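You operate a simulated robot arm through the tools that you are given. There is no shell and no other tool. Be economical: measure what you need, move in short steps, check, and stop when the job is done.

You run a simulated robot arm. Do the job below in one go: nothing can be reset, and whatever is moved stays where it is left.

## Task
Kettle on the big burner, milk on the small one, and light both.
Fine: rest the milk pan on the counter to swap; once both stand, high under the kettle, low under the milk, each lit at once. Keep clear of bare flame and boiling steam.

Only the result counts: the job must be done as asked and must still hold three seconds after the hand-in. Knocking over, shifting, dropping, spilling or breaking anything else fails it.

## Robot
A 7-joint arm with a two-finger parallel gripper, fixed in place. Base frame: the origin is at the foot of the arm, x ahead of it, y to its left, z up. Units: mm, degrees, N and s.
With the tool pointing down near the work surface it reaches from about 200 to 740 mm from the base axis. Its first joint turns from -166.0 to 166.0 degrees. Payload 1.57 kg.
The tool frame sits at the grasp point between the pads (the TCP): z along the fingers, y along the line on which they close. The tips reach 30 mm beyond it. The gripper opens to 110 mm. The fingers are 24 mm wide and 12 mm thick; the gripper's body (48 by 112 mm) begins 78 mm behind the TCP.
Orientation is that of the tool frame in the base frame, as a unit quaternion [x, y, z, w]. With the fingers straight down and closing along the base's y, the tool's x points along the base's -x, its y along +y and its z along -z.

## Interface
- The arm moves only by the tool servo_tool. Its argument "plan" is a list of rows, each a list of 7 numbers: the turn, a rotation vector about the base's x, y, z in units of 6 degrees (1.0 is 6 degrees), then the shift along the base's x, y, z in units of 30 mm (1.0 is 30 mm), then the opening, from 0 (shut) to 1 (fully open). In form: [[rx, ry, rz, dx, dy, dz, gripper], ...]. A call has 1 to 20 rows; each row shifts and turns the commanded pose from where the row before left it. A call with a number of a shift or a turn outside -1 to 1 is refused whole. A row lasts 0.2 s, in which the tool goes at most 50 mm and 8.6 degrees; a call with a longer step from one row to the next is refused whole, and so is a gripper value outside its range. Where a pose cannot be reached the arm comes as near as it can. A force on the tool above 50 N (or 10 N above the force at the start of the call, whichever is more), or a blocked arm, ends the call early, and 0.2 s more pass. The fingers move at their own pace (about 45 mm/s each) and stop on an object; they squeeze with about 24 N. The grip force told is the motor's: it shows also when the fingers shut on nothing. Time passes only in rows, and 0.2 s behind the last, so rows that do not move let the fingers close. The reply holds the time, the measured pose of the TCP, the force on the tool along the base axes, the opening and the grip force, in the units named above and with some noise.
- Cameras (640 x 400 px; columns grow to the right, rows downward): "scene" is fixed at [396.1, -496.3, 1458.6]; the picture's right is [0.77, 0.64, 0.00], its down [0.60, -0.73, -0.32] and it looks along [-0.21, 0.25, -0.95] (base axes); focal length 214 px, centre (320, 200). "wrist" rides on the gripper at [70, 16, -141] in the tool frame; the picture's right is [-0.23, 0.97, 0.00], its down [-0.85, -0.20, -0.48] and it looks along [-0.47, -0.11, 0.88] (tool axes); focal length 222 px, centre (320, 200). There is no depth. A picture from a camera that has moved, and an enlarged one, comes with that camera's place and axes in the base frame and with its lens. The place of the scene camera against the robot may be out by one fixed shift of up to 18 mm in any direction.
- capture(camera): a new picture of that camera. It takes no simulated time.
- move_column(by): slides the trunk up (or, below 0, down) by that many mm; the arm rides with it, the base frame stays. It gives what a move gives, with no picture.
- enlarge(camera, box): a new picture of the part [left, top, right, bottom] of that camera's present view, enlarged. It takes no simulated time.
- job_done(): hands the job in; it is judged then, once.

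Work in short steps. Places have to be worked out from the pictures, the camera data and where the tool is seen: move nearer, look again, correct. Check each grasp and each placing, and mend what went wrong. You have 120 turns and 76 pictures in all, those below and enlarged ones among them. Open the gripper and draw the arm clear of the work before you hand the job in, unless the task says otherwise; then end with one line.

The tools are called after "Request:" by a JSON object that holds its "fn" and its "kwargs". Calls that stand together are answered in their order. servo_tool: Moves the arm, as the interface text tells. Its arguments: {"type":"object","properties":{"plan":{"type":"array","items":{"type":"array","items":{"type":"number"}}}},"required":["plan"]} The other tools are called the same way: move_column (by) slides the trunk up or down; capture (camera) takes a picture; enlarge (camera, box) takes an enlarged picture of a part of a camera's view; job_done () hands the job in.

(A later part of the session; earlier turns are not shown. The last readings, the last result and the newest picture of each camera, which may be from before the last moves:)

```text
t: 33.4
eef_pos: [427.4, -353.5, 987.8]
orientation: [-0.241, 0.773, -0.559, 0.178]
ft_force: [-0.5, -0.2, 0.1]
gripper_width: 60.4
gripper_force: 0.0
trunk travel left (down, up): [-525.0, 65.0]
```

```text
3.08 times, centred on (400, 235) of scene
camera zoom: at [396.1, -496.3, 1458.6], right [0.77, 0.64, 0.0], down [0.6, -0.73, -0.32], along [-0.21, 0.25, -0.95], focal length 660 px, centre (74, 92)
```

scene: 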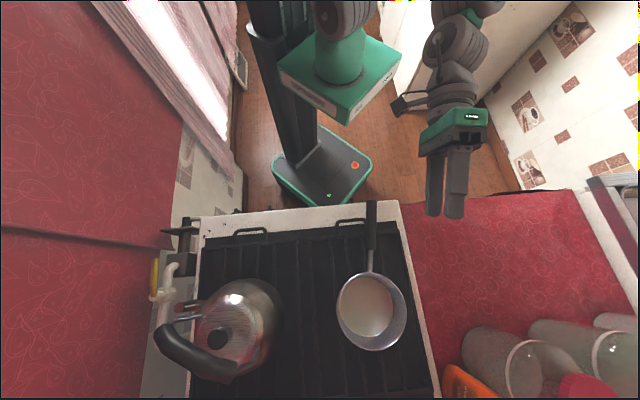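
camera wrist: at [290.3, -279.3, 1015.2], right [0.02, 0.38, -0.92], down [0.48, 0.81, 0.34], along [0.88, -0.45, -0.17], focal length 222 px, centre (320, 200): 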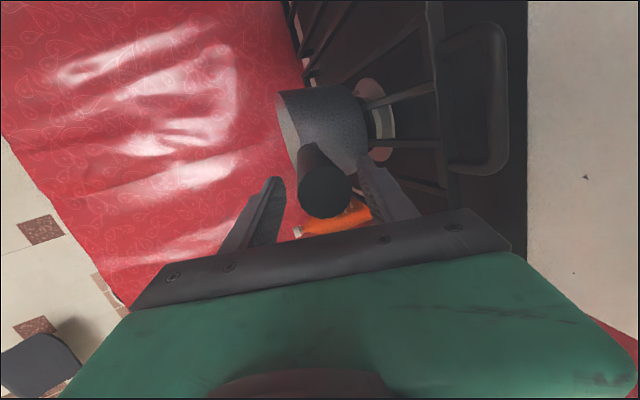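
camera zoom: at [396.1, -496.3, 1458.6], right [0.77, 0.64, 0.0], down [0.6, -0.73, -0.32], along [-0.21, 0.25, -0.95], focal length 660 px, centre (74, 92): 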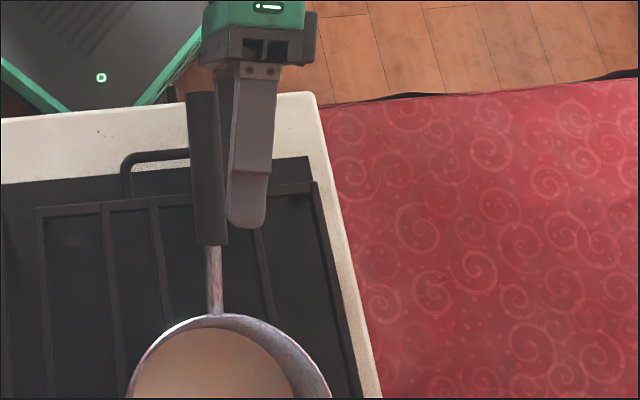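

The height is now centred. In the scene view the tool needs about 6.5° of yaw and 24 mm more sideways. I'll do both, then check.

Request:
{"fn": "servo_tool", "kwargs": {"plan": [[0, 0, 0.55, -0.2, -0.14, 0, 0.55], [0, 0, 0.55, -0.23, -0.16, 0, 0.55], [0, 0, 0, -0.23, -0.16, 0, 0.55]]}}

Request:
{"fn": "capture", "kwargs": {"camera": "wrist"}}

Request:
{"fn": "enlarge", "kwargs": {"camera": "scene", "box": [310, 170, 490, 300]}}

```text
t: 34.2
eef_pos: [407.7, -365.4, 987.9]
orientation: [-0.285, 0.758, -0.548, 0.21]
ft_force: [0.0, 0.9, -0.1]
gripper_width: 60.4
gripper_force: 0.0
trunk travel left (down, up): [-525.0, 65.0]
```

```text
31 pictures are left
camera wrist: at [263.5, -307.7, 1014.7], right [-0.03, 0.38, -0.92], down [0.38, 0.86, 0.34], along [0.92, -0.34, -0.17], focal length 222 px, centre (320, 200)
```

wrist: 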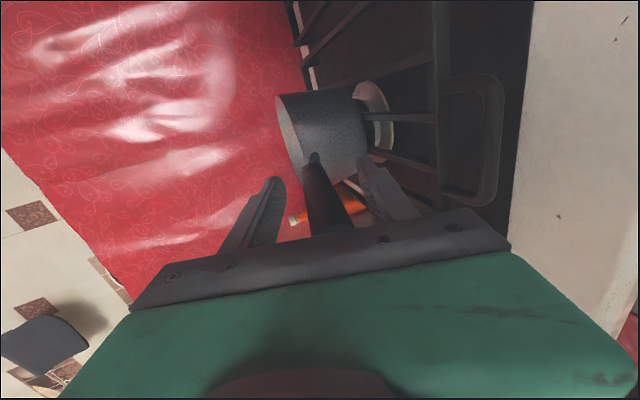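

```text
3.08 times, centred on (400, 235) of scene
camera zoom: at [396.1, -496.3, 1458.6], right [0.77, 0.64, 0.0], down [0.6, -0.73, -0.32], along [-0.21, 0.25, -0.95], focal length 660 px, centre (74, 92)
```

zoom: 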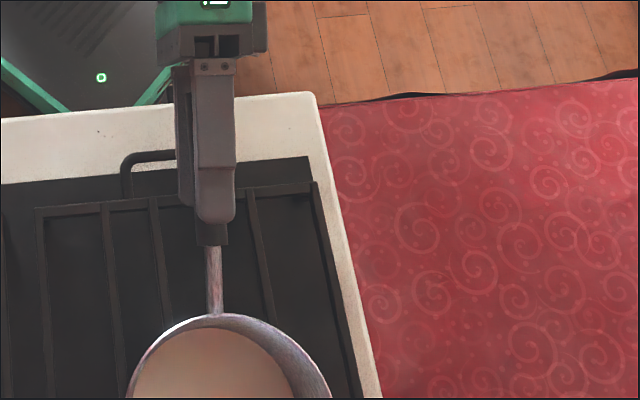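

The tool is well aligned over the handle. The wrist view suggests the handle is about 6° flatter than the tool, so I'll correct the pitch, advance 12 mm and close.

Request:
{"fn": "servo_tool", "kwargs": {"plan": [[-0.37, -0.33, 0, 0.13, -0.14, -0.06, 0.55], [-0.37, -0.33, 0, 0.12, -0.14, -0.06, 0.5], [0, 0, 0, 0, 0, 0, 0], [0, 0, 0, 0, 0, 0, 0], [0, 0, 0, 0, 0, 0, 0], [0, 0, 0, 0, 0, 0, 0]]}}

Request:
{"fn": "capture", "kwargs": {"camera": "wrist"}}

```text
t: 35.6
eef_pos: [415.4, -374.2, 987.5]
orientation: [-0.273, 0.726, -0.589, 0.225]
ft_force: [-1.9, 1.9, 7.9]
gripper_width: 28.0
gripper_force: 24.0
trunk travel left (down, up): [-525.0, 65.0]
```

```text
29 pictures are left
camera wrist: at [269.1, -314.4, 999.3], right [0.04, 0.3, -0.95], down [0.36, 0.89, 0.3], along [0.93, -0.35, -0.07], focal length 222 px, centre (320, 200)
```

wrist: 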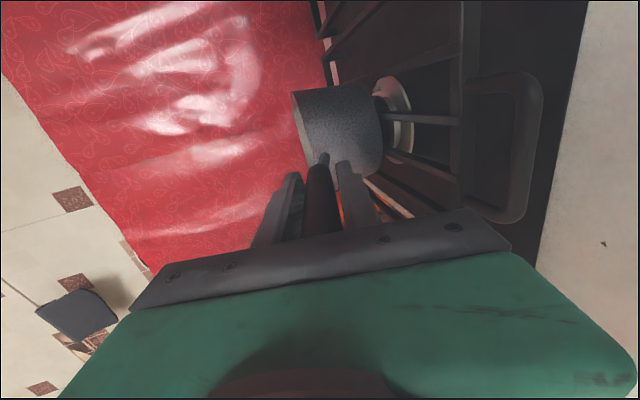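

The grip holds at 28 mm and 24 N. I'll lift slowly.

Request:
{"fn": "servo_tool", "kwargs": {"plan": [[0, 0, 0, 0, 0, 0.2, 0], [0, 0, 0, 0, 0, 0.2, 0], [0, 0, 0, 0, 0, 0.25, 0], [0, 0, 0, 0, 0, 0.25, 0], [0, 0, 0, 0, 0, 0, 0], [0, 0, 0, 0, 0, 0, 0]]}}

Request:
{"fn": "capture", "kwargs": {"camera": "wrist"}}

```text
t: 37.0
eef_pos: [415.4, -375.3, 1009.0]
orientation: [-0.274, 0.729, -0.586, 0.223]
ft_force: [-0.2, 0.9, -10.3]
gripper_width: 25.9
gripper_force: 23.4
trunk travel left (down, up): [-525.0, 65.0]
```

```text
28 pictures are left
camera wrist: at [269.1, -314.7, 1022.5], right [0.04, 0.31, -0.95], down [0.36, 0.88, 0.3], along [0.93, -0.35, -0.08], focal length 222 px, centre (320, 200)
```

wrist: 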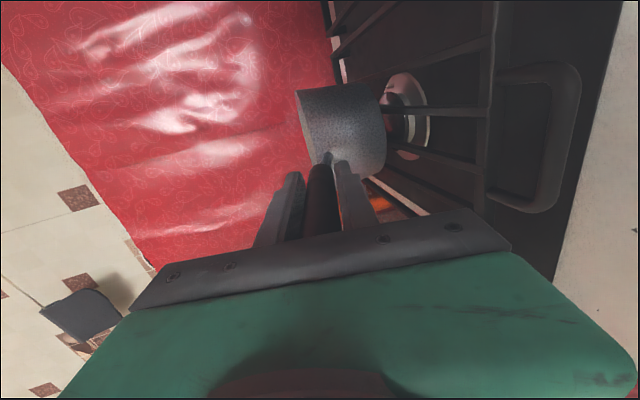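

The pan is airborne and level, with a load of 10.3 N. I'll lift another 30 mm, then carry it slowly over to the counter on the robot's left.

Request:
{"fn": "servo_tool", "kwargs": {"plan": [[0, 0, 0, 0, 0, 0.3, 0], [0, 0, 0, 0, 0, 0.3, 0], [0, 0, 0, 0, 0, 0.3, 0], [0, 0, 0, 0, 0, 0.2, 0], [0, 0, 0, 0, 0, 0, 0]]}}

Request:
{"fn": "servo_tool", "kwargs": {"plan": [[0, 0, 0, 0.1, 0.25, 0, 0], [0, 0, 0, 0.2, 0.55, 0, 0], [0, 0, 0, 0.2, 0.55, 0, 0], [0, 0, 0, 0.2, 0.55, 0, 0], [0, 0, 0, 0.2, 0.55, 0, 0], [0, 0, 0, 0.2, 0.55, 0, 0], [0, 0, 0, 0.2, 0.55, 0, 0], [0, 0, 0, 0.2, 0.55, 0, 0], [0, 0, 0, 0.2, 0.55, 0, 0], [0, 0, 0, 0.2, 0.55, 0, 0], [0, 0, 0, 0.2, 0.55, 0, 0], [0, 0, 0, 0.2, 0.55, 0, 0], [0, 0, 0, 0.2, 0.55, 0, 0], [0, 0, 0, 0.2, 0.55, 0, 0], [0, 0, 0, 0.2, 0.55, 0, 0], [0, 0, 0, 0.2, 0.55, 0, 0], [0, 0, 0, 0.2, 0.55, 0, 0], [0, 0, 0, 0.2, 0.55, 0, 0], [0, 0, 0, 0.1, 0.3, 0, 0], [0, 0, 0, 0, 0, 0, 0]]}}

Request:
{"fn": "capture", "kwargs": {"camera": "scene"}}

Request:
{"fn": "capture", "kwargs": {"camera": "wrist"}}

```text
t: 38.2
eef_pos: [414.8, -375.9, 1043.7]
orientation: [-0.273, 0.73, -0.586, 0.223]
ft_force: [-0.1, -0.4, -10.6]
gripper_width: 25.9
gripper_force: 24.4
trunk travel left (down, up): [-525.0, 65.0]
```

```text
t: 42.4
eef_pos: [520.7, -76.6, 1043.3]
orientation: [-0.273, 0.728, -0.587, 0.224]
ft_force: [-0.8, 0.5, -10.2]
gripper_width: 26.1
gripper_force: 23.9
trunk travel left (down, up): [-525.0, 65.0]
```

```text
27 pictures are left
```

scene: 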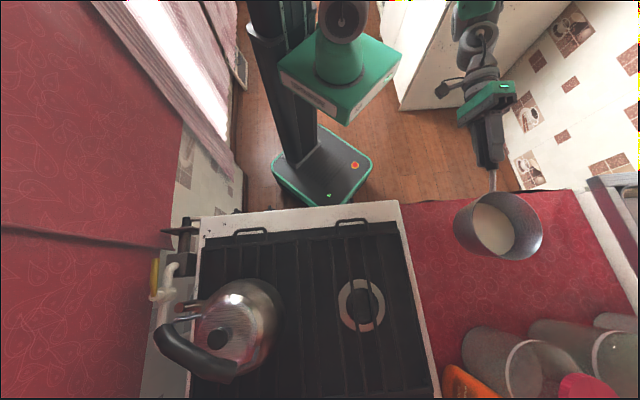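

```text
26 pictures are left
camera wrist: at [375.1, -16.3, 1057.2], right [0.04, 0.31, -0.95], down [0.36, 0.88, 0.3], along [0.93, -0.35, -0.08], focal length 222 px, centre (320, 200)
```

wrist: 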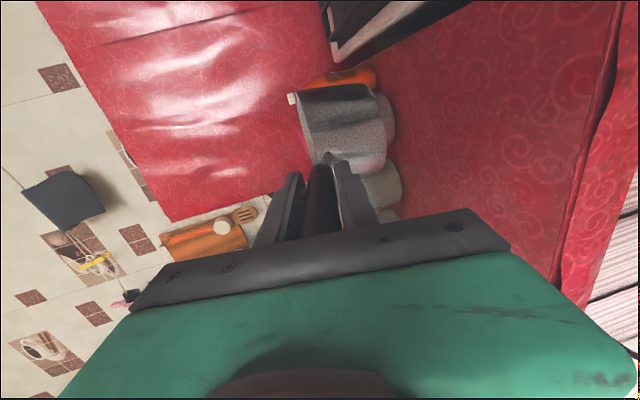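

The pan is held level above clear counter, and the big ringed burner is now visible at about (522,-499). I'll lower the pan in stages.

Request:
{"fn": "servo_tool", "kwargs": {"plan": [[0, 0, 0, 0, 0, -0.3, 0], [0, 0, 0, 0, 0, -0.4, 0], [0, 0, 0, 0, 0, -0.4, 0], [0, 0, 0, 0, 0, -0.4, 0], [0, 0, 0, 0, 0, -0.4, 0], [0, 0, 0, 0, 0, -0.3, 0], [0, 0, 0, 0, 0, 0, 0]]}}

Request:
{"fn": "capture", "kwargs": {"camera": "wrist"}}

```text
t: 44.0
eef_pos: [522.6, -78.9, 976.7]
orientation: [-0.274, 0.729, -0.586, 0.224]
ft_force: [-0.7, -0.4, -10.4]
gripper_width: 25.8
gripper_force: 24.2
trunk travel left (down, up): [-525.0, 65.0]
```

```text
25 pictures are left
camera wrist: at [376.8, -18.9, 990.0], right [0.04, 0.31, -0.95], down [0.36, 0.88, 0.3], along [0.93, -0.35, -0.08], focal length 222 px, centre (320, 200)
```

wrist: 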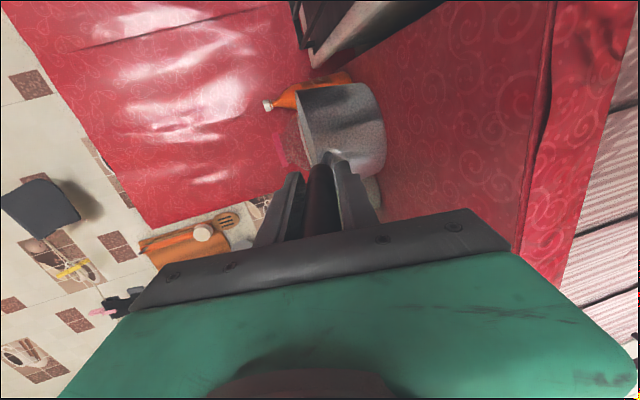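

Request:
{"fn": "servo_tool", "kwargs": {"plan": [[0, 0, 0, 0, 0, -0.15, 0], [0, 0, 0, 0, 0, -0.15, 0], [0, 0, 0, 0, 0, 0, 0]]}}

Request:
{"fn": "servo_tool", "kwargs": {"plan": [[0, 0, 0, 0, 0, -0.12, 0], [0, 0, 0, 0, 0, 0, 0]]}}

Request:
{"fn": "servo_tool", "kwargs": {"plan": [[0, 0, 0, 0, 0, -0.1, 0], [0, 0, 0, 0, 0, 0, 0]]}}

```text
t: 44.8
eef_pos: [522.5, -79.8, 968.1]
orientation: [-0.273, 0.729, -0.586, 0.225]
ft_force: [0.3, 0.1, -11.3]
gripper_width: 25.8
gripper_force: 23.8
trunk travel left (down, up): [-525.0, 65.0]
```

```text
t: 45.4
eef_pos: [521.6, -79.3, 964.2]
orientation: [-0.274, 0.729, -0.587, 0.224]
ft_force: [0.4, 0.7, -10.1]
gripper_width: 26.0
gripper_force: 24.3
trunk travel left (down, up): [-525.0, 65.0]
```

```text
t: 46.0
eef_pos: [521.4, -78.4, 962.9]
orientation: [-0.274, 0.729, -0.586, 0.224]
ft_force: [0.3, -0.3, -10.0]
gripper_width: 26.1
gripper_force: 24.2
trunk travel left (down, up): [-525.0, 65.0]
```

Request:
{"fn": "servo_tool", "kwargs": {"plan": [[0, 0, 0, 0, 0, -0.12, 0], [0, 0, 0, 0, 0, 0, 0]]}}

Request:
{"fn": "servo_tool", "kwargs": {"plan": [[0, 0, 0, 0, 0, -0.12, 0], [0, 0, 0, 0, 0, 0, 0]]}}

Request:
{"fn": "servo_tool", "kwargs": {"plan": [[0, 0, 0, 0, 0, -0.12, 0], [0, 0, 0, 0, 0, 0, 0]]}}

Request:
{"fn": "enlarge", "kwargs": {"camera": "wrist", "box": [250, 60, 450, 220]}}

```text
t: 46.6
eef_pos: [522.2, -77.4, 958.3]
orientation: [-0.273, 0.729, -0.587, 0.223]
ft_force: [0.3, 0.6, -10.4]
gripper_width: 26.3
gripper_force: 24.3
trunk travel left (down, up): [-525.0, 65.0]
```

```text
t: 47.2
eef_pos: [521.6, -78.2, 953.5]
orientation: [-0.273, 0.729, -0.586, 0.224]
ft_force: [-0.5, -0.7, -10.0]
gripper_width: 26.2
gripper_force: 24.3
trunk travel left (down, up): [-525.0, 65.0]
```

```text
t: 47.8
eef_pos: [522.7, -77.4, 949.5]
orientation: [-0.274, 0.728, -0.587, 0.224]
ft_force: [-1.1, 0.4, -10.3]
gripper_width: 26.2
gripper_force: 23.8
trunk travel left (down, up): [-525.0, 65.0]
```

```text
2.50 times, centred on (350, 140) of wrist
camera zoom: at [377.6, -18.1, 963.1], right [0.04, 0.31, -0.95], down [0.36, 0.88, 0.3], along [0.93, -0.35, -0.08], focal length 555 px, centre (245, 350)
```

zoom: 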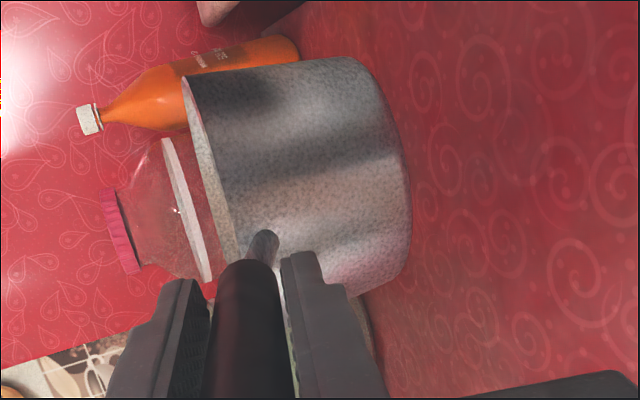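

Request:
{"fn": "servo_tool", "kwargs": {"plan": [[0, 0, 0, 0, 0, -0.12, 0], [0, 0, 0, 0, 0, 0, 0]]}}

Request:
{"fn": "servo_tool", "kwargs": {"plan": [[0, 0, 0, 0, 0, -0.12, 0], [0, 0, 0, 0, 0, 0, 0]]}}

Request:
{"fn": "servo_tool", "kwargs": {"plan": [[0, 0, 0, 0, 0, -0.1, 0], [0, 0, 0, 0, 0, 0, 0]]}}

Request:
{"fn": "enlarge", "kwargs": {"camera": "wrist", "box": [250, 60, 450, 220]}}

```text
t: 48.4
eef_pos: [523.1, -77.8, 947.7]
orientation: [-0.274, 0.728, -0.587, 0.224]
ft_force: [0.3, 0.5, -10.7]
gripper_width: 26.1
gripper_force: 24.4
trunk travel left (down, up): [-525.0, 65.0]
```

```text
t: 49.0
eef_pos: [523.6, -79.1, 942.8]
orientation: [-0.274, 0.729, -0.587, 0.224]
ft_force: [1.1, 0.6, -10.2]
gripper_width: 25.9
gripper_force: 24.0
trunk travel left (down, up): [-525.0, 65.0]
```

```text
t: 49.6
eef_pos: [523.6, -78.7, 940.6]
orientation: [-0.273, 0.729, -0.586, 0.225]
ft_force: [0.2, -0.3, -10.4]
gripper_width: 26.0
gripper_force: 23.8
trunk travel left (down, up): [-525.0, 65.0]
```

```text
2.50 times, centred on (350, 140) of wrist
camera zoom: at [377.3, -18.2, 953.6], right [0.04, 0.31, -0.95], down [0.36, 0.88, 0.3], along [0.93, -0.35, -0.08], focal length 555 px, centre (245, 350)
```

zoom: 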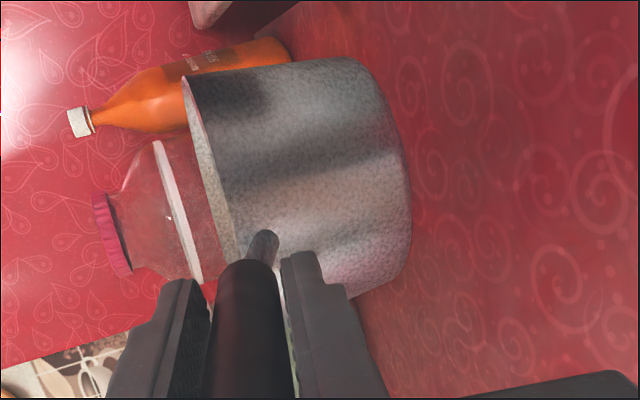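

Request:
{"fn": "servo_tool", "kwargs": {"plan": [[0, 0, 0, 0, 0, -0.12, 0], [0, 0, 0, 0, 0, 0, 0]]}}

Request:
{"fn": "servo_tool", "kwargs": {"plan": [[0, 0, 0, 0, 0, -0.12, 0], [0, 0, 0, 0, 0, 0, 0]]}}

Request:
{"fn": "servo_tool", "kwargs": {"plan": [[0, 0, 0, 0, 0, -0.12, 0], [0, 0, 0, 0, 0, 0, 0]]}}

```text
t: 50.2
eef_pos: [523.7, -77.4, 936.7]
orientation: [-0.274, 0.729, -0.586, 0.224]
ft_force: [-0.5, 0.4, -10.8]
gripper_width: 25.9
gripper_force: 23.8
trunk travel left (down, up): [-525.0, 65.0]
```

```text
t: 50.8
eef_pos: [523.5, -77.7, 932.6]
orientation: [-0.273, 0.729, -0.587, 0.223]
ft_force: [0.0, -0.1, -10.3]
gripper_width: 26.0
gripper_force: 24.0
trunk travel left (down, up): [-525.0, 65.0]
```

```text
t: 51.4
eef_pos: [522.4, -76.5, 929.6]
orientation: [-0.273, 0.728, -0.587, 0.224]
ft_force: [0.1, 0.0, -10.6]
gripper_width: 26.1
gripper_force: 23.8
trunk travel left (down, up): [-525.0, 65.0]
```

Request:
{"fn": "capture", "kwargs": {"camera": "wrist"}}

Request:
{"fn": "enlarge", "kwargs": {"camera": "scene", "box": [400, 120, 640, 300]}}

```text
22 pictures are left
camera wrist: at [376.5, -17.3, 942.4], right [0.04, 0.31, -0.95], down [0.36, 0.88, 0.3], along [0.93, -0.35, -0.08], focal length 222 px, centre (320, 200)
```

wrist: 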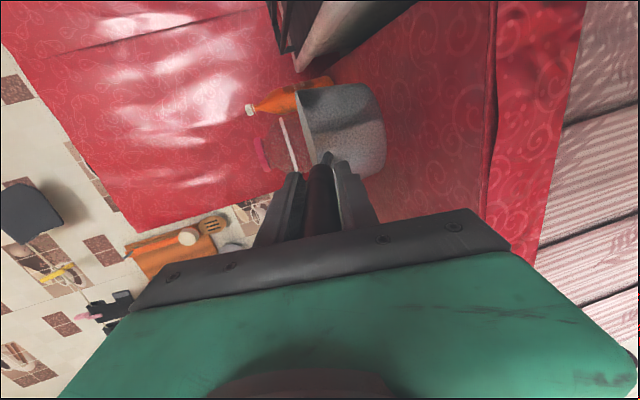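

```text
2.22 times, centred on (520, 210) of scene
camera zoom: at [396.1, -496.3, 1458.6], right [0.77, 0.64, 0.0], down [0.6, -0.73, -0.32], along [-0.21, 0.25, -0.95], focal length 477 px, centre (-124, 178)
```

zoom: 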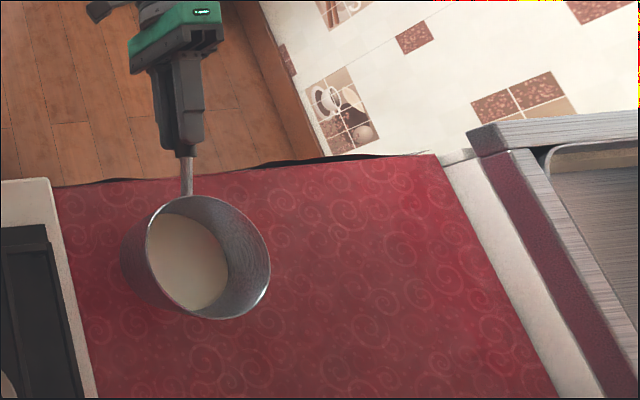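

The counter turns out to be much lower than the grate, at roughly z 775–790, so I'll keep lowering.

Request:
{"fn": "servo_tool", "kwargs": {"plan": [[0, 0, 0, 0, 0, -0.25, 0], [0, 0, 0, 0, 0, -0.25, 0], [0, 0, 0, 0, 0, -0.25, 0], [0, 0, 0, 0, 0, 0, 0]]}}

Request:
{"fn": "servo_tool", "kwargs": {"plan": [[0, 0, 0, 0, 0, -0.2, 0], [0, 0, 0, 0, 0, 0, 0]]}}

Request:
{"fn": "servo_tool", "kwargs": {"plan": [[0, 0, 0, 0, 0, -0.2, 0], [0, 0, 0, 0, 0, 0, 0]]}}

Request:
{"fn": "servo_tool", "kwargs": {"plan": [[0, 0, 0, 0, 0, -0.15, 0], [0, 0, 0, 0, 0, 0, 0]]}}

```text
t: 52.4
eef_pos: [524.9, -78.1, 907.3]
orientation: [-0.274, 0.728, -0.587, 0.224]
ft_force: [-0.7, 0.3, -10.4]
gripper_width: 26.0
gripper_force: 23.9
trunk travel left (down, up): [-525.0, 65.0]
```

```text
t: 53.0
eef_pos: [522.6, -77.3, 901.2]
orientation: [-0.274, 0.729, -0.587, 0.224]
ft_force: [0.2, 0.8, -11.3]
gripper_width: 25.8
gripper_force: 24.0
trunk travel left (down, up): [-525.0, 65.0]
```

```text
t: 53.6
eef_pos: [523.2, -76.6, 896.3]
orientation: [-0.273, 0.729, -0.587, 0.225]
ft_force: [-0.2, -0.6, -10.3]
gripper_width: 26.0
gripper_force: 23.7
trunk travel left (down, up): [-525.0, 65.0]
```

```text
t: 54.2
eef_pos: [523.8, -77.2, 891.6]
orientation: [-0.274, 0.729, -0.586, 0.224]
ft_force: [-0.6, -0.5, -10.9]
gripper_width: 26.0
gripper_force: 24.0
trunk travel left (down, up): [-525.0, 65.0]
```

Request:
{"fn": "servo_tool", "kwargs": {"plan": [[0, 0, 0, 0, 0, -0.2, 0], [0, 0, 0, 0, 0, 0, 0]]}}

Request:
{"fn": "servo_tool", "kwargs": {"plan": [[0, 0, 0, 0, 0, -0.15, 0], [0, 0, 0, 0, 0, 0, 0]]}}

Request:
{"fn": "servo_tool", "kwargs": {"plan": [[0, 0, 0, 0, 0, -0.15, 0], [0, 0, 0, 0, 0, 0, 0]]}}

Request:
{"fn": "enlarge", "kwargs": {"camera": "wrist", "box": [250, 0, 550, 220]}}

```text
t: 54.8
eef_pos: [523.4, -78.3, 884.6]
orientation: [-0.273, 0.729, -0.587, 0.224]
ft_force: [0.6, -0.6, -9.8]
gripper_width: 25.8
gripper_force: 24.0
trunk travel left (down, up): [-525.0, 65.0]
```

```text
t: 55.4
eef_pos: [522.4, -78.1, 881.2]
orientation: [-0.274, 0.729, -0.586, 0.224]
ft_force: [-0.7, 0.7, -7.8]
gripper_width: 26.1
gripper_force: 24.2
trunk travel left (down, up): [-525.0, 65.0]
```

```text
t: 56.0
eef_pos: [523.8, -77.2, 879.1]
orientation: [-0.273, 0.727, -0.588, 0.225]
ft_force: [-2.7, 0.9, 8.0]
gripper_width: 26.0
gripper_force: 24.1
trunk travel left (down, up): [-525.0, 65.0]
```

```text
1.82 times, centred on (400, 110) of wrist
camera zoom: at [377.2, -17.3, 890.2], right [0.04, 0.31, -0.95], down [0.36, 0.88, 0.3], along [0.93, -0.35, -0.07], focal length 404 px, centre (174, 364)
```

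zoom: 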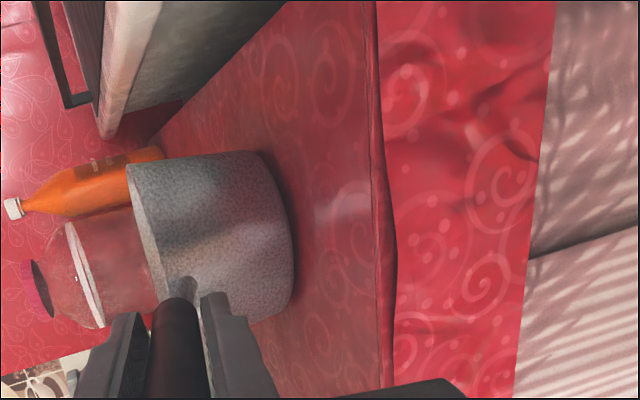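

The pan touched down at TCP z≈881 and now rests on the counter. I'll release and back straight out along the handle.

Request:
{"fn": "servo_tool", "kwargs": {"plan": [[0, 0, 0, 0, 0, 0.06, 0], [0, 0, 0, 0, 0, 0, 0.3], [0, 0, 0, 0, 0, 0, 0.5], [0, 0, 0, 0, 0, 0, 0.55], [0, 0, 0, 0, 0, 0, 0.55], [0, 0, 0, -0.3, 0.34, 0.09, 0.55], [0, 0, 0, -0.64, 0.73, 0.19, 0.55], [0, 0, 0, -0.64, 0.73, 0.19, 0.55], [0, 0, 0, -0.64, 0.73, 0.19, 0.55], [0, 0, 0, -0.64, 0.73, 0.19, 0.55], [0, 0, 0, 0, 0, 1, 0.55], [0, 0, 0, 0, 0, 1, 0.55], [0, 0, 0, 0, 0, 1, 0.55], [0, 0, 0, 0, 0, 1, 0.55], [0, 0, 0, 0, 0, 1, 0.55], [0, 0, 0, 0, 0, 1, 0.55], [0, 0, 0, 0, 0, 1, 0.55], [0, 0, 0, 0, 0, 1, 0.55]]}}

Request:
{"fn": "capture", "kwargs": {"camera": "scene"}}

```text
t: 59.8
eef_pos: [454.2, 16.7, 1090.9]
orientation: [-0.274, 0.728, -0.587, 0.224]
ft_force: [-0.6, -0.2, -0.2]
gripper_width: 60.8
gripper_force: 0.0
out of reach, approached as far as the arm can: row 17, 18
trunk travel left (down, up): [-525.0, 65.0]
```

```text
19 pictures are left
```

scene: 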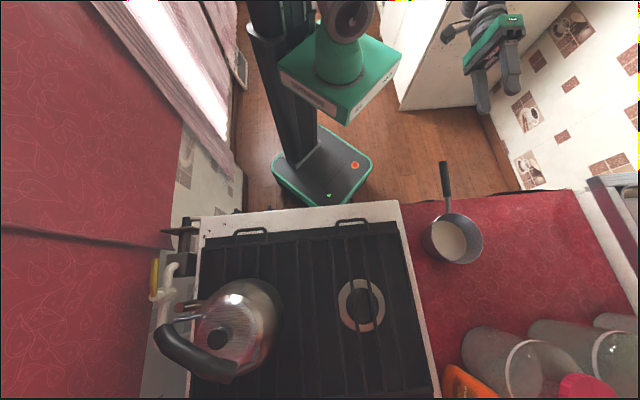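

The pan stands on the counter. Next is the kettle: its handle bar is around (345,-690,1115), running roughly along (0.97,0.23). I'll re-orient the tool to tilt outward and move to a waypoint in front of it.

Request:
{"fn": "servo_tool", "kwargs": {"plan": [[0, 0, -0.524, -0.285, -0.957, 0.11, 0.7], [0, 0, -0.524, -0.285, -0.957, 0.11, 0.9], [0, 0, -0.524, -0.285, -0.957, 0.11, 1], [0, 0, -0.524, -0.285, -0.957, 0.11, 1], [0, 0, -0.524, -0.285, -0.957, 0.11, 1], [0, 0, -0.524, -0.285, -0.957, 0.11, 1], [0, 0, -0.524, -0.285, -0.957, 0.11, 1], [0, 0, -0.524, -0.285, -0.957, 0.11, 1], [0, 0, -0.524, -0.285, -0.957, 0.11, 1], [0.78, 0.18, 0, -0.285, -0.957, 0.11, 1], [0.78, 0.18, 0, -0.285, -0.957, 0.11, 1], [0.78, 0.18, 0, -0.285, -0.957, 0.11, 1], [0.78, 0.18, 0, -0.285, -0.957, 0.11, 1], [0.78, 0.18, 0, -0.285, -0.957, 0.11, 1], [0.78, 0.18, 0, -0.285, -0.957, 0.11, 1], [0.78, 0.18, 0, -0.285, -0.957, 0.11, 1], [0.78, 0.18, 0, -0.285, -0.957, 0.11, 1], [0.78, 0.18, 0, -0.285, -0.957, 0.11, 1]]}}

Request:
{"fn": "capture", "kwargs": {"camera": "wrist"}}

```text
t: 63.6
eef_pos: [300.7, -503.6, 1153.5]
orientation: [-0.107, 0.949, -0.294, 0.035]
ft_force: [-0.4, 0.3, 0.7]
gripper_width: 110.0
gripper_force: 0.0
trunk travel left (down, up): [-525.0, 65.0]
```

```text
18 pictures are left
camera wrist: at [211.7, -427.6, 1260.1], right [0.05, 0.83, -0.55], down [0.81, 0.29, 0.51], along [0.59, -0.47, -0.66], focal length 222 px, centre (320, 200)
```

wrist: 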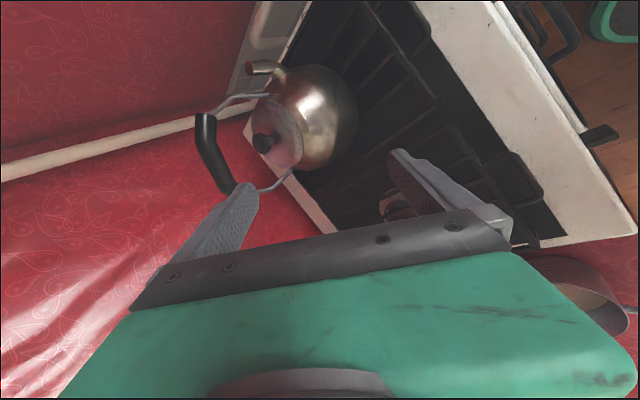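

The handle bar is near (337,-700,1108) and the lid knob near (337,-690,1045). I'll move to a pre-grasp about 90 mm back along the tool axis to test reach.

Request:
{"fn": "servo_tool", "kwargs": {"plan": [[0, 0, 0, 0.16, -0.98, 0.19, 0.7], [0, 0, 0, 0.16, -0.98, 0.19, 0.7], [0, 0, 0, 0.16, -0.98, 0.19, 0.7], [0, 0, 0, 0.16, -0.98, 0.19, 0.7], [0, 0, 0, 0.16, -0.98, 0.19, 0.7]]}}

Request:
{"fn": "capture", "kwargs": {"camera": "wrist"}}

```text
t: 64.8
eef_pos: [326.5, -646.0, 1176.6]
orientation: [-0.107, 0.949, -0.295, 0.035]
ft_force: [-0.7, -0.4, 0.6]
gripper_width: 77.0
gripper_force: 0.2
trunk travel left (down, up): [-525.0, 65.0]
```

```text
17 pictures are left
camera wrist: at [237.5, -570.4, 1282.2], right [0.05, 0.83, -0.55], down [0.81, 0.29, 0.51], along [0.59, -0.47, -0.66], focal length 222 px, centre (320, 200)
```

wrist: 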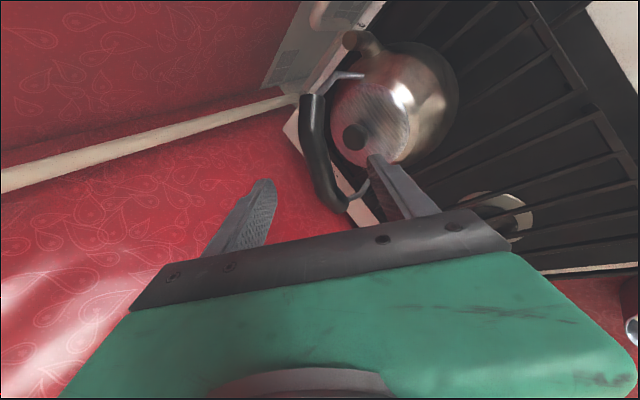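

Wrist-only triangulation gives the lid knob at (331,-677,1052) and the bar at about (322,-674,1134), so advancing 44 mm along the tool axis puts the bar between the pads. I'll advance and close.

Request:
{"fn": "servo_tool", "kwargs": {"plan": [[0, 0, 0, 0.05, -0.27, -0.41, 0.7], [0, 0, 0, 0.05, -0.27, -0.41, 0.7], [0, 0, 0, 0.05, -0.27, -0.41, 0.7]]}}

Request:
{"fn": "capture", "kwargs": {"camera": "wrist"}}

```text
t: 65.6
eef_pos: [331.1, -669.8, 1141.3]
orientation: [-0.106, 0.949, -0.295, 0.035]
ft_force: [0.4, 0.2, 0.3]
gripper_width: 77.1
gripper_force: 0.0
trunk travel left (down, up): [-525.0, 65.0]
```

```text
16 pictures are left
camera wrist: at [241.0, -594.4, 1246.5], right [0.05, 0.83, -0.55], down [0.81, 0.29, 0.51], along [0.59, -0.47, -0.66], focal length 222 px, centre (320, 200)
```

wrist: 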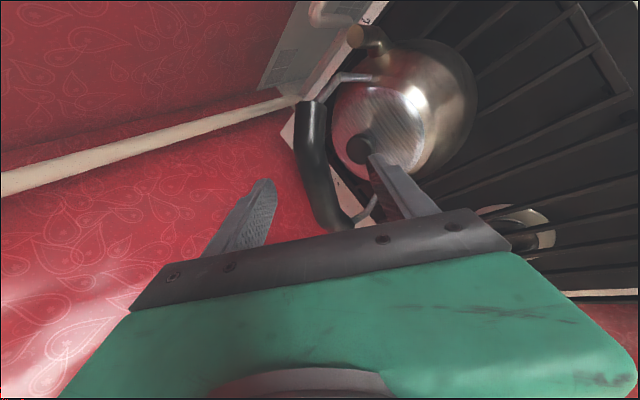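

The bar lies between the fingers, about 10–15 mm beyond the TCP. I'll advance 6 mm more and close.

Request:
{"fn": "servo_tool", "kwargs": {"plan": [[0, 0, 0, 0.03, -0.11, -0.16, 0.7], [0, 0, 0, 0, 0, 0, 0.4], [0, 0, 0, 0, 0, 0, 0], [0, 0, 0, 0, 0, 0, 0], [0, 0, 0, 0, 0, 0, 0], [0, 0, 0, 0, 0, 0, 0], [0, 0, 0, 0, 0, 0, 0]]}}

```text
t: 67.2
eef_pos: [331.9, -674.6, 1135.8]
orientation: [-0.108, 0.949, -0.295, 0.036]
ft_force: [0.9, -3.9, 3.1]
gripper_width: 24.6
gripper_force: 23.7
trunk travel left (down, up): [-525.0, 65.0]
```

The grip holds at 24.6 mm on the bar. I'll lift slowly.

Request:
{"fn": "servo_tool", "kwargs": {"plan": [[0, 0, 0, 0, 0, 0.2, 0], [0, 0, 0, 0, 0, 0.25, 0], [0, 0, 0, 0, 0, 0.25, 0], [0, 0, 0, 0, 0, 0.25, 0], [0, 0, 0, 0, 0, 0, 0], [0, 0, 0, 0, 0, 0, 0]]}}

Request:
{"fn": "capture", "kwargs": {"camera": "wrist"}}

```text
t: 68.6
eef_pos: [332.1, -673.5, 1163.1]
orientation: [-0.106, 0.949, -0.294, 0.035]
ft_force: [0.4, -0.2, -9.2]
gripper_width: 23.6
gripper_force: 24.1
trunk travel left (down, up): [-525.0, 65.0]
```

```text
15 pictures are left
camera wrist: at [243.4, -598.1, 1268.9], right [0.05, 0.83, -0.55], down [0.81, 0.29, 0.51], along [0.59, -0.47, -0.66], focal length 222 px, centre (320, 200)
```

wrist: 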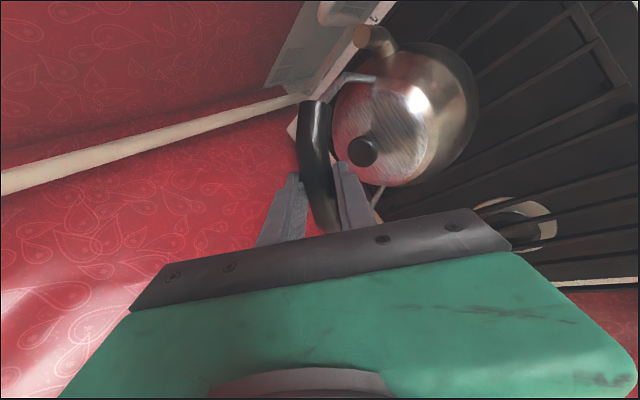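

The kettle is airborne and stable. Combined rays put the big burner centre near (533,-493) and the kettle centre at (331,-677), so I'll carry it by (+202,+184).

Request:
{"fn": "servo_tool", "kwargs": {"plan": [[0, 0, 0, 0.2, 0.18, 0.1, 0], [0, 0, 0, 0.42, 0.383, 0, 0], [0, 0, 0, 0.42, 0.383, 0, 0], [0, 0, 0, 0.42, 0.383, 0, 0], [0, 0, 0, 0.42, 0.383, 0, 0], [0, 0, 0, 0.42, 0.383, 0, 0], [0, 0, 0, 0.42, 0.383, 0, 0], [0, 0, 0, 0.42, 0.383, 0, 0], [0, 0, 0, 0.42, 0.383, 0, 0], [0, 0, 0, 0.42, 0.383, 0, 0], [0, 0, 0, 0.42, 0.383, 0, 0], [0, 0, 0, 0.42, 0.383, 0, 0], [0, 0, 0, 0.42, 0.383, 0, 0], [0, 0, 0, 0.42, 0.383, 0, 0], [0, 0, 0, 0.42, 0.383, 0, 0], [0, 0, 0, 0.42, 0.383, 0, 0], [0, 0, 0, 0.23, 0.2, 0, 0], [0, 0, 0, 0, 0, 0, 0]]}}

Request:
{"fn": "capture", "kwargs": {"camera": "scene"}}

```text
t: 72.4
eef_pos: [533.8, -491.5, 1168.2]
orientation: [-0.106, 0.949, -0.296, 0.036]
ft_force: [-0.9, 0.0, -8.4]
gripper_width: 23.7
gripper_force: 23.8
trunk travel left (down, up): [-525.0, 65.0]
```

```text
14 pictures are left
```

scene: 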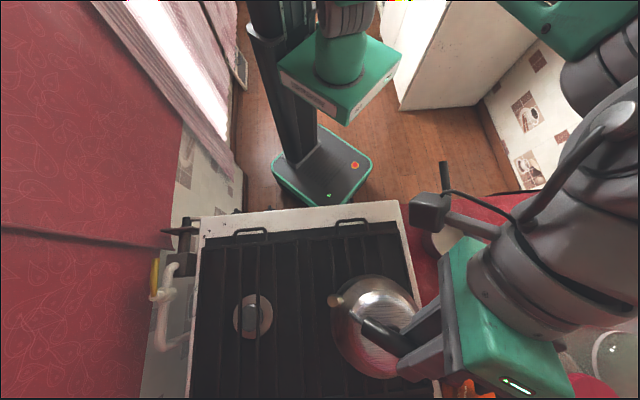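

The small burner is now visible at (253,315) in the scene view. Comparing the scene positions, the kettle wants about 13 mm more in +y. I'll shift it, then lower to the original grasp height.

Request:
{"fn": "servo_tool", "kwargs": {"plan": [[0, 0, 0, 0, 0.22, 0, 0], [0, 0, 0, 0, 0.22, 0, 0], [0, 0, 0, 0, 0, -0.25, 0], [0, 0, 0, 0, 0, -0.25, 0], [0, 0, 0, 0, 0, -0.25, 0], [0, 0, 0, 0, 0, -0.15, 0], [0, 0, 0, 0, 0, 0, 0]]}}

Request:
{"fn": "servo_tool", "kwargs": {"plan": [[0, 0, 0, 0, 0, -0.1, 0], [0, 0, 0, 0, 0, 0, 0]]}}

```text
t: 74.0
eef_pos: [533.7, -475.6, 1139.5]
orientation: [-0.106, 0.949, -0.295, 0.036]
ft_force: [0.3, -0.4, -9.1]
gripper_width: 23.7
gripper_force: 23.9
trunk travel left (down, up): [-525.0, 65.0]
```

```text
t: 74.6
eef_pos: [534.1, -476.2, 1138.1]
orientation: [-0.107, 0.949, -0.295, 0.036]
ft_force: [-0.7, 0.0, -8.3]
gripper_width: 23.8
gripper_force: 24.0
trunk travel left (down, up): [-525.0, 65.0]
```

Request:
{"fn": "servo_tool", "kwargs": {"plan": [[0, 0, 0, 0, 0, -0.1, 0], [0, 0, 0, 0, 0, 0, 0]]}}

Request:
{"fn": "servo_tool", "kwargs": {"plan": [[0, 0, 0, 0, 0, -0.1, 0], [0, 0, 0, 0, 0, 0, 0]]}}

Request:
{"fn": "servo_tool", "kwargs": {"plan": [[0, 0, 0, 0, 0, -0.08, 0], [0, 0, 0, 0, 0, 0, 0]]}}

```text
t: 75.2
eef_pos: [534.1, -476.6, 1138.3]
orientation: [-0.106, 0.948, -0.296, 0.038]
ft_force: [2.6, -0.8, 4.2]
gripper_width: 23.8
gripper_force: 23.9
trunk travel left (down, up): [-525.0, 65.0]
```

```text
t: 75.8
eef_pos: [534.1, -477.4, 1138.1]
orientation: [-0.106, 0.948, -0.299, 0.04]
ft_force: [7.4, -3.1, 21.1]
gripper_width: 23.5
gripper_force: 23.6
trunk travel left (down, up): [-525.0, 65.0]
```

```text
t: 76.4
eef_pos: [532.4, -477.4, 1132.7]
orientation: [-0.104, 0.948, -0.298, 0.038]
ft_force: [5.9, -9.7, 26.0]
gripper_width: 23.7
gripper_force: 24.3
trunk travel left (down, up): [-525.0, 65.0]
```

The kettle is on the grate and pressed a little. I'll ease up, release and withdraw along the tool axis.

Request:
{"fn": "servo_tool", "kwargs": {"plan": [[0, 0, 0, 0, 0, 0.1, 0], [0, 0, 0, 0, 0, 0.08, 0], [0, 0, 0, 0, 0, 0, 0.3], [0, 0, 0, 0, 0, 0, 0.5], [0, 0, 0, 0, 0, 0, 0.7], [0, 0, 0, 0, 0, 0, 0.7], [0, 0, 0, -0.06, 0.27, 0.41, 0.7], [0, 0, 0, -0.12, 0.5, 0.75, 0.7], [0, 0, 0, -0.12, 0.5, 0.75, 0.7], [0, 0, 0, -0.12, 0.5, 0.75, 0.7], [0, 0, 0, -0.12, 0.5, 0.75, 0.7]]}}

Request:
{"fn": "servo_tool", "kwargs": {"plan": [[0, 0, 0, -0.3, 0.9, 0, 0.55], [0, 0, 0, -0.3, 0.9, 0, 0.55], [0, 0, 0, -0.3, 0.9, 0, 0.55], [0, 0, 0, -0.3, 0.9, 0, 0.55], [0, 0, 0, -0.3, 0.9, 0, 0.55], [0, 0, 0, -0.3, 0.9, 0, 0.55]]}}

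Request:
{"fn": "capture", "kwargs": {"camera": "scene"}}

```text
t: 78.8
eef_pos: [519.6, -408.3, 1238.5]
orientation: [-0.107, 0.949, -0.295, 0.036]
ft_force: [0.2, -1.0, 0.3]
gripper_width: 76.9
gripper_force: 0.0
trunk travel left (down, up): [-525.0, 65.0]
```

```text
t: 80.2
eef_pos: [464.9, -243.3, 1236.8]
orientation: [-0.107, 0.949, -0.295, 0.036]
ft_force: [-0.6, 0.8, 0.6]
gripper_width: 60.6
gripper_force: 0.1
trunk travel left (down, up): [-525.0, 65.0]
```

```text
13 pictures are left
```

scene: 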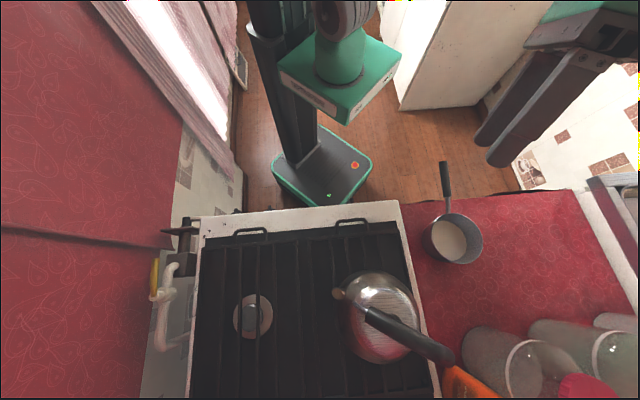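

The kettle stands on the big burner and the small burner is free. I'll re-orient to the earlier pan grasp and return to the approach point behind the pan's handle.

Request:
{"fn": "servo_tool", "kwargs": {"plan": [[-0.78, -0.18, 0, -0.046, 0.481, -0.328, 0.55], [-0.78, -0.18, 0, -0.046, 0.481, -0.328, 0.55], [-0.78, -0.18, 0, -0.046, 0.481, -0.328, 0.55], [-0.78, -0.18, 0, -0.046, 0.481, -0.328, 0.55], [-0.78, -0.18, 0, -0.046, 0.481, -0.328, 0.55], [-0.78, -0.18, 0, -0.046, 0.481, -0.328, 0.55], [-0.78, -0.18, 0, -0.046, 0.481, -0.328, 0.55], [-0.78, -0.18, 0, -0.046, 0.481, -0.328, 0.55], [-0.78, -0.18, 0, -0.046, 0.481, -0.328, 0.55], [0, 0, 0.524, -0.046, 0.481, -0.328, 0.55], [0, 0, 0.524, -0.046, 0.481, -0.328, 0.55], [0, 0, 0.524, -0.046, 0.481, -0.328, 0.55], [0, 0, 0.524, -0.046, 0.481, -0.328, 0.55], [0, 0, 0.524, -0.046, 0.481, -0.328, 0.55], [0, 0, 0.524, -0.046, 0.481, -0.328, 0.55], [0, 0, 0.524, -0.046, 0.481, -0.328, 0.55], [0, 0, 0.524, -0.046, 0.481, -0.328, 0.55], [0, 0, 0.524, -0.046, 0.481, -0.328, 0.55]]}}

```text
t: 84.0
eef_pos: [417.4, -18.2, 987.7]
orientation: [-0.273, 0.729, -0.587, 0.224]
ft_force: [0.3, 0.5, 0.8]
gripper_width: 60.5
gripper_force: 0.0
out of reach, approached as far as the arm can: row 7, 8, 9
trunk travel left (down, up): [-525.0, 65.0]
```

Request:
{"fn": "servo_tool", "kwargs": {"plan": [[0, 0, 0, 0.33, 0.6, 0, 0.55], [0, 0, 0, 0.33, 0.6, 0, 0.55], [0, 0, 0, 0, 0, -0.9, 0.55], [0, 0, 0, 0, 0, -0.9, 0.55], [0, 0, 0, 0, 0, -0.9, 0.55], [0, 0, 0, 0, 0, 0, 0.55]]}}

```text
t: 85.4
eef_pos: [434.1, 17.7, 905.2]
orientation: [-0.274, 0.728, -0.587, 0.224]
ft_force: [-0.2, -0.1, -0.6]
gripper_width: 60.4
gripper_force: 0.0
trunk travel left (down, up): [-525.0, 65.0]
```

Request:
{"fn": "servo_tool", "kwargs": {"plan": [[0, 0, 0, 0.593, -0.635, -0.157, 0.55], [0, 0, 0, 0.593, -0.635, -0.157, 0.55], [0, 0, 0, 0.593, -0.635, -0.157, 0.55], [0, 0, 0, 0.593, -0.635, -0.157, 0.55], [0, 0, 0, 0.593, -0.635, -0.157, 0.55], [0, 0, 0, 0, 0, 0, 0.55]]}}

Request:
{"fn": "capture", "kwargs": {"camera": "wrist"}}

```text
t: 86.8
eef_pos: [525.4, -77.5, 880.5]
orientation: [-0.274, 0.728, -0.586, 0.225]
ft_force: [1.0, -0.9, -0.1]
gripper_width: 60.6
gripper_force: 0.1
trunk travel left (down, up): [-525.0, 65.0]
```

```text
12 pictures are left
camera wrist: at [378.1, -17.6, 893.8], right [0.04, 0.31, -0.95], down [0.36, 0.88, 0.3], along [0.93, -0.35, -0.08], focal length 222 px, centre (320, 200)
```

wrist: 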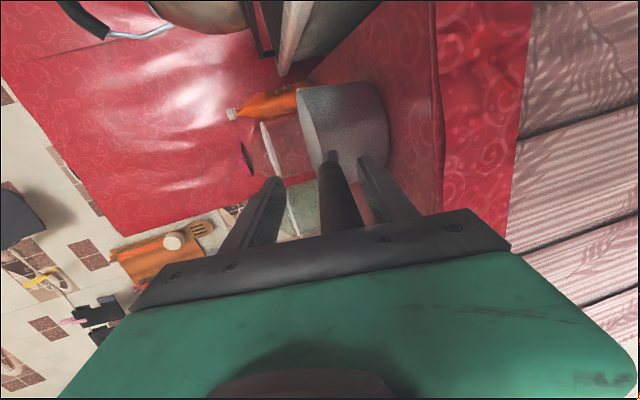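

The handle is between the pads. I'll close, lift slowly, and then use the column for extra height so the pan can pass over the kettle.

Request:
{"fn": "servo_tool", "kwargs": {"plan": [[0, 0, 0, 0, 0, 0, 0], [0, 0, 0, 0, 0, 0, 0], [0, 0, 0, 0, 0, 0, 0], [0, 0, 0, 0, 0, 0, 0], [0, 0, 0, 0, 0, 0.15, 0], [0, 0, 0, 0, 0, 0.2, 0], [0, 0, 0, 0, 0, 0.25, 0], [0, 0, 0, 0, 0, 0.25, 0], [0, 0, 0, 0, 0, 0, 0]]}}

Request:
{"fn": "move_column", "kwargs": {"by": 64}}

Request:
{"fn": "capture", "kwargs": {"camera": "wrist"}}

```text
t: 88.8
eef_pos: [524.6, -77.4, 906.3]
orientation: [-0.274, 0.729, -0.587, 0.223]
ft_force: [0.5, 0.2, -10.1]
gripper_width: 25.9
gripper_force: 23.6
trunk travel left (down, up): [-525.0, 65.0]
```

```text
t: 89.8
eef_pos: [525.8, -78.2, 970.3]
orientation: [-0.274, 0.729, -0.586, 0.223]
ft_force: [-0.1, 0.1, -10.2]
gripper_width: 25.9
gripper_force: 24.1
trunk travel left (down, up): [-589.0, 1.0]
```

```text
11 pictures are left
camera wrist: at [379.1, -17.5, 983.4], right [0.04, 0.31, -0.95], down [0.36, 0.88, 0.3], along [0.93, -0.35, -0.08], focal length 222 px, centre (320, 200)
```

wrist: 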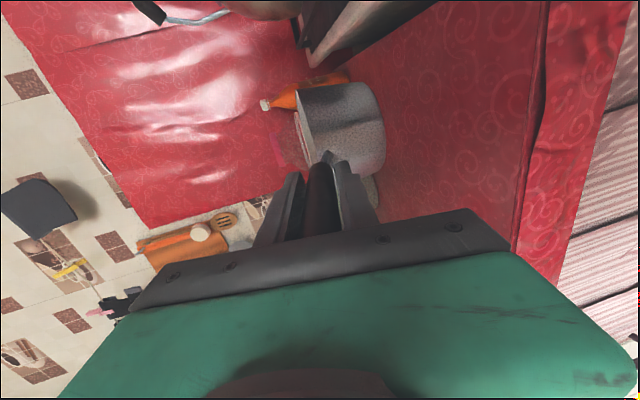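

The pan is held level at 10 N. I'll raise it to pass over the kettle.

Request:
{"fn": "servo_tool", "kwargs": {"plan": [[0, 0, 0, 0, 0, 0.4, 0], [0, 0, 0, 0, 0, 0.6, 0], [0, 0, 0, 0, 0, 0.6, 0], [0, 0, 0, 0, 0, 0.6, 0], [0, 0, 0, 0, 0, 0.6, 0], [0, 0, 0, 0, 0, 0.6, 0], [0, 0, 0, 0, 0, 0.6, 0], [0, 0, 0, 0, 0, 0.6, 0], [0, 0, 0, 0, 0, 0.4, 0], [0, 0, 0, 0, 0, 0, 0]]}}

Request:
{"fn": "servo_tool", "kwargs": {"plan": [[0, 0, 0, 0, 0, 0.4, 0], [0, 0, 0, 0, 0, 0.6, 0], [0, 0, 0, 0, 0, 0.6, 0], [0, 0, 0, 0, 0, 0.6, 0], [0, 0, 0, 0, 0, 0.6, 0], [0, 0, 0, 0, 0, 0.6, 0], [0, 0, 0, 0, 0, 0.6, 0], [0, 0, 0, 0, 0, 0.6, 0], [0, 0, 0, 0, 0, 0.2, 0], [0, 0, 0, 0, 0, 0, 0]]}}

```text
t: 92.0
eef_pos: [524.8, -77.0, 1120.8]
orientation: [-0.273, 0.728, -0.587, 0.223]
ft_force: [-0.5, 0.1, -10.5]
gripper_width: 26.1
gripper_force: 23.9
trunk travel left (down, up): [-589.0, 1.0]
```

```text
t: 94.2
eef_pos: [524.9, -78.1, 1263.6]
orientation: [-0.274, 0.729, -0.587, 0.224]
ft_force: [0.4, -0.8, -10.6]
gripper_width: 25.8
gripper_force: 24.2
trunk travel left (down, up): [-589.0, 1.0]
```

Request:
{"fn": "servo_tool", "kwargs": {"plan": [[0, 0, 0, -0.15, -0.25, 0.1, 0], [0, 0, 0, -0.285, -0.464, 0.1, 0], [0, 0, 0, -0.285, -0.464, 0.1, 0], [0, 0, 0, -0.285, -0.464, 0.1, 0], [0, 0, 0, -0.285, -0.464, 0.1, 0], [0, 0, 0, -0.285, -0.464, 0.1, 0], [0, 0, 0, -0.285, -0.464, 0, 0], [0, 0, 0, -0.285, -0.464, 0, 0], [0, 0, 0, -0.285, -0.464, 0, 0], [0, 0, 0, -0.285, -0.464, 0, 0], [0, 0, 0, -0.285, -0.464, 0, 0], [0, 0, 0, -0.285, -0.464, 0, 0], [0, 0, 0, -0.285, -0.464, 0, 0], [0, 0, 0, -0.285, -0.464, 0, 0], [0, 0, 0, -0.285, -0.464, 0, 0], [0, 0, 0, -0.285, -0.464, 0, 0], [0, 0, 0, -0.285, -0.464, 0, 0], [0, 0, 0, -0.285, -0.464, 0, 0]]}}

Request:
{"fn": "servo_tool", "kwargs": {"plan": [[0, 0, 0, -0.285, -0.464, 0, 0], [0, 0, 0, -0.285, -0.464, 0, 0], [0, 0, 0, -0.285, -0.464, 0, 0], [0, 0, 0, -0.285, -0.464, 0, 0], [0, 0, 0, -0.285, -0.464, 0, 0], [0, 0, 0, -0.285, -0.464, 0, 0], [0, 0, 0, -0.285, -0.464, 0, 0], [0, 0, 0, -0.285, -0.464, 0, 0], [0, 0, 0, -0.285, -0.464, 0, 0], [0, 0, 0, -0.285, -0.464, 0, 0], [0, 0, 0, -0.285, -0.464, 0, 0], [0, 0, 0, -0.285, -0.464, 0, 0], [0, 0, 0, -0.285, -0.464, 0, 0], [0, 0, 0, -0.285, -0.464, 0, 0], [0, 0, 0, -0.285, -0.464, 0, 0], [0, 0, 0, -0.285, -0.464, 0, 0], [0, 0, 0, -0.285, -0.464, 0, 0], [0, 0, 0, -0.15, -0.25, 0, 0], [0, 0, 0, 0, 0, 0, 0]]}}

Request:
{"fn": "capture", "kwargs": {"camera": "scene"}}

```text
t: 98.0
eef_pos: [415.1, -276.8, 1281.1]
orientation: [-0.319, 0.711, -0.57, 0.26]
ft_force: [0.2, 0.0, -10.0]
gripper_width: 26.0
gripper_force: 24.1
trunk travel left (down, up): [-589.0, 1.0]
```

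```text
t: 98.4
eef_pos: [430.0, -260.1, 1279.1]
orientation: [-0.346, 0.7, -0.559, 0.28]
ft_force: [0.1, -0.2, -9.0]
gripper_width: 25.8
gripper_force: 24.2
trunk travel left (down, up): [-589.0, 1.0]
stopped in row 1: the arm was blocked; the commanded pose is now the measured one
```

```text
10 pictures are left
```

scene: 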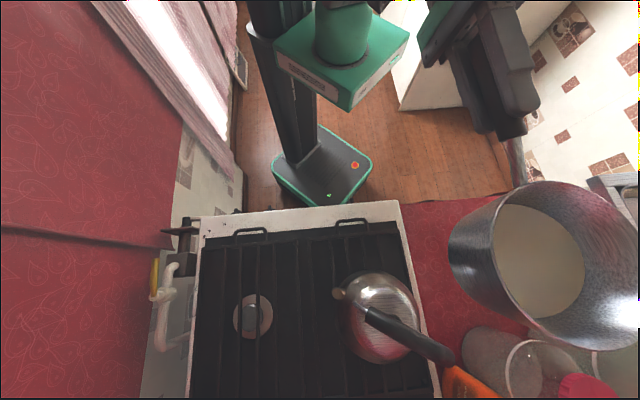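

The arm hit a limit at this height when keeping that heading. I'll let the heading swing with the arm and move outward; the pan stays high above the kettle.

Request:
{"fn": "servo_tool", "kwargs": {"plan": [[0, 0, -0.5, 0.1, -0.15, 0, 0], [0, 0, -0.6, 0.15, -0.35, 0, 0], [0, 0, -0.6, 0.15, -0.45, 0, 0], [0, 0, -0.6, 0.15, -0.45, 0, 0], [0, 0, -0.6, 0.15, -0.45, 0, 0], [0, 0, -0.4, 0.1, -0.45, 0, 0], [0, 0, 0, 0, 0, 0, 0]]}}

```text
t: 100.0
eef_pos: [450.7, -331.2, 1281.3]
orientation: [-0.218, 0.748, -0.601, 0.179]
ft_force: [-0.1, 0.5, -10.1]
gripper_width: 26.1
gripper_force: 24.3
trunk travel left (down, up): [-589.0, 1.0]
```

Request:
{"fn": "servo_tool", "kwargs": {"plan": [[0, 0, -0.3, -0.15, -0.25, 0, 0], [0, 0, -0.45, -0.25, -0.46, 0, 0], [0, 0, -0.45, -0.25, -0.46, 0, 0], [0, 0, -0.45, -0.25, -0.46, 0, 0], [0, 0, -0.45, -0.25, -0.46, 0, 0], [0, 0, -0.45, -0.25, -0.46, 0, 0], [0, 0, -0.45, -0.25, -0.46, 0, 0], [0, 0, -0.45, -0.25, -0.46, 0, 0], [0, 0, -0.45, -0.25, -0.46, 0, 0], [0, 0, -0.45, -0.25, -0.46, 0, 0], [0, 0, -0.45, -0.25, -0.46, 0, 0], [0, 0, -0.45, -0.25, -0.46, 0, 0], [0, 0, -0.45, -0.25, -0.46, 0, 0], [0, 0, -0.45, -0.25, -0.46, 0, 0], [0, 0, -0.2, -0.1, -0.24, 0, 0], [0, 0, 0, 0, 0, 0, 0]]}}

```text
t: 103.4
eef_pos: [348.1, -523.9, 1281.1]
orientation: [0.038, 0.778, -0.627, -0.027]
ft_force: [0.1, -0.6, -10.9]
gripper_width: 25.9
gripper_force: 24.2
trunk travel left (down, up): [-589.0, 1.0]
```

Now at heading -95°, with the pan centre expected near (339,-697). I'll lower to about 50 mm above the grate and check.

Request:
{"fn": "servo_tool", "kwargs": {"plan": [[0, 0, 0, 0, 0, -0.4, 0], [0, 0, 0, 0, 0, -0.6, 0], [0, 0, 0, 0, 0, -0.6, 0], [0, 0, 0, 0, 0, -0.6, 0], [0, 0, 0, 0, 0, -0.6, 0], [0, 0, 0, 0, 0, -0.6, 0], [0, 0, 0, 0, 0, -0.6, 0], [0, 0, 0, 0, 0, -0.6, 0], [0, 0, 0, 0, 0, -0.6, 0], [0, 0, 0, 0, 0, -0.6, 0], [0, 0, 0, 0, 0, -0.6, 0], [0, 0, 0, 0, 0, -0.6, 0], [0, 0, 0, 0, 0, -0.4, 0], [0, 0, 0, 0, 0, 0, 0]]}}

Request:
{"fn": "enlarge", "kwargs": {"camera": "scene", "box": [160, 200, 460, 400]}}

```text
t: 106.4
eef_pos: [347.1, -521.9, 1059.2]
orientation: [0.038, 0.778, -0.627, -0.027]
ft_force: [-1.4, 0.1, -9.7]
gripper_width: 26.0
gripper_force: 23.0
trunk travel left (down, up): [-589.0, 1.0]
```

```text
2.00 times, centred on (310, 300) of scene
camera zoom: at [396.1, -496.3, 1458.6], right [0.77, 0.64, 0.0], down [0.6, -0.73, -0.32], along [-0.21, 0.25, -0.95], focal length 429 px, centre (340, 0)
```

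zoom: 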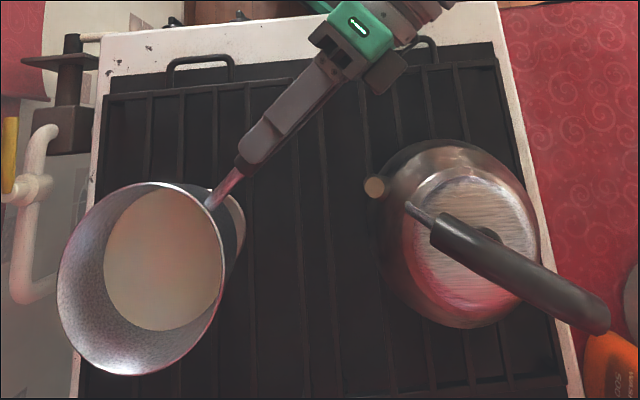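

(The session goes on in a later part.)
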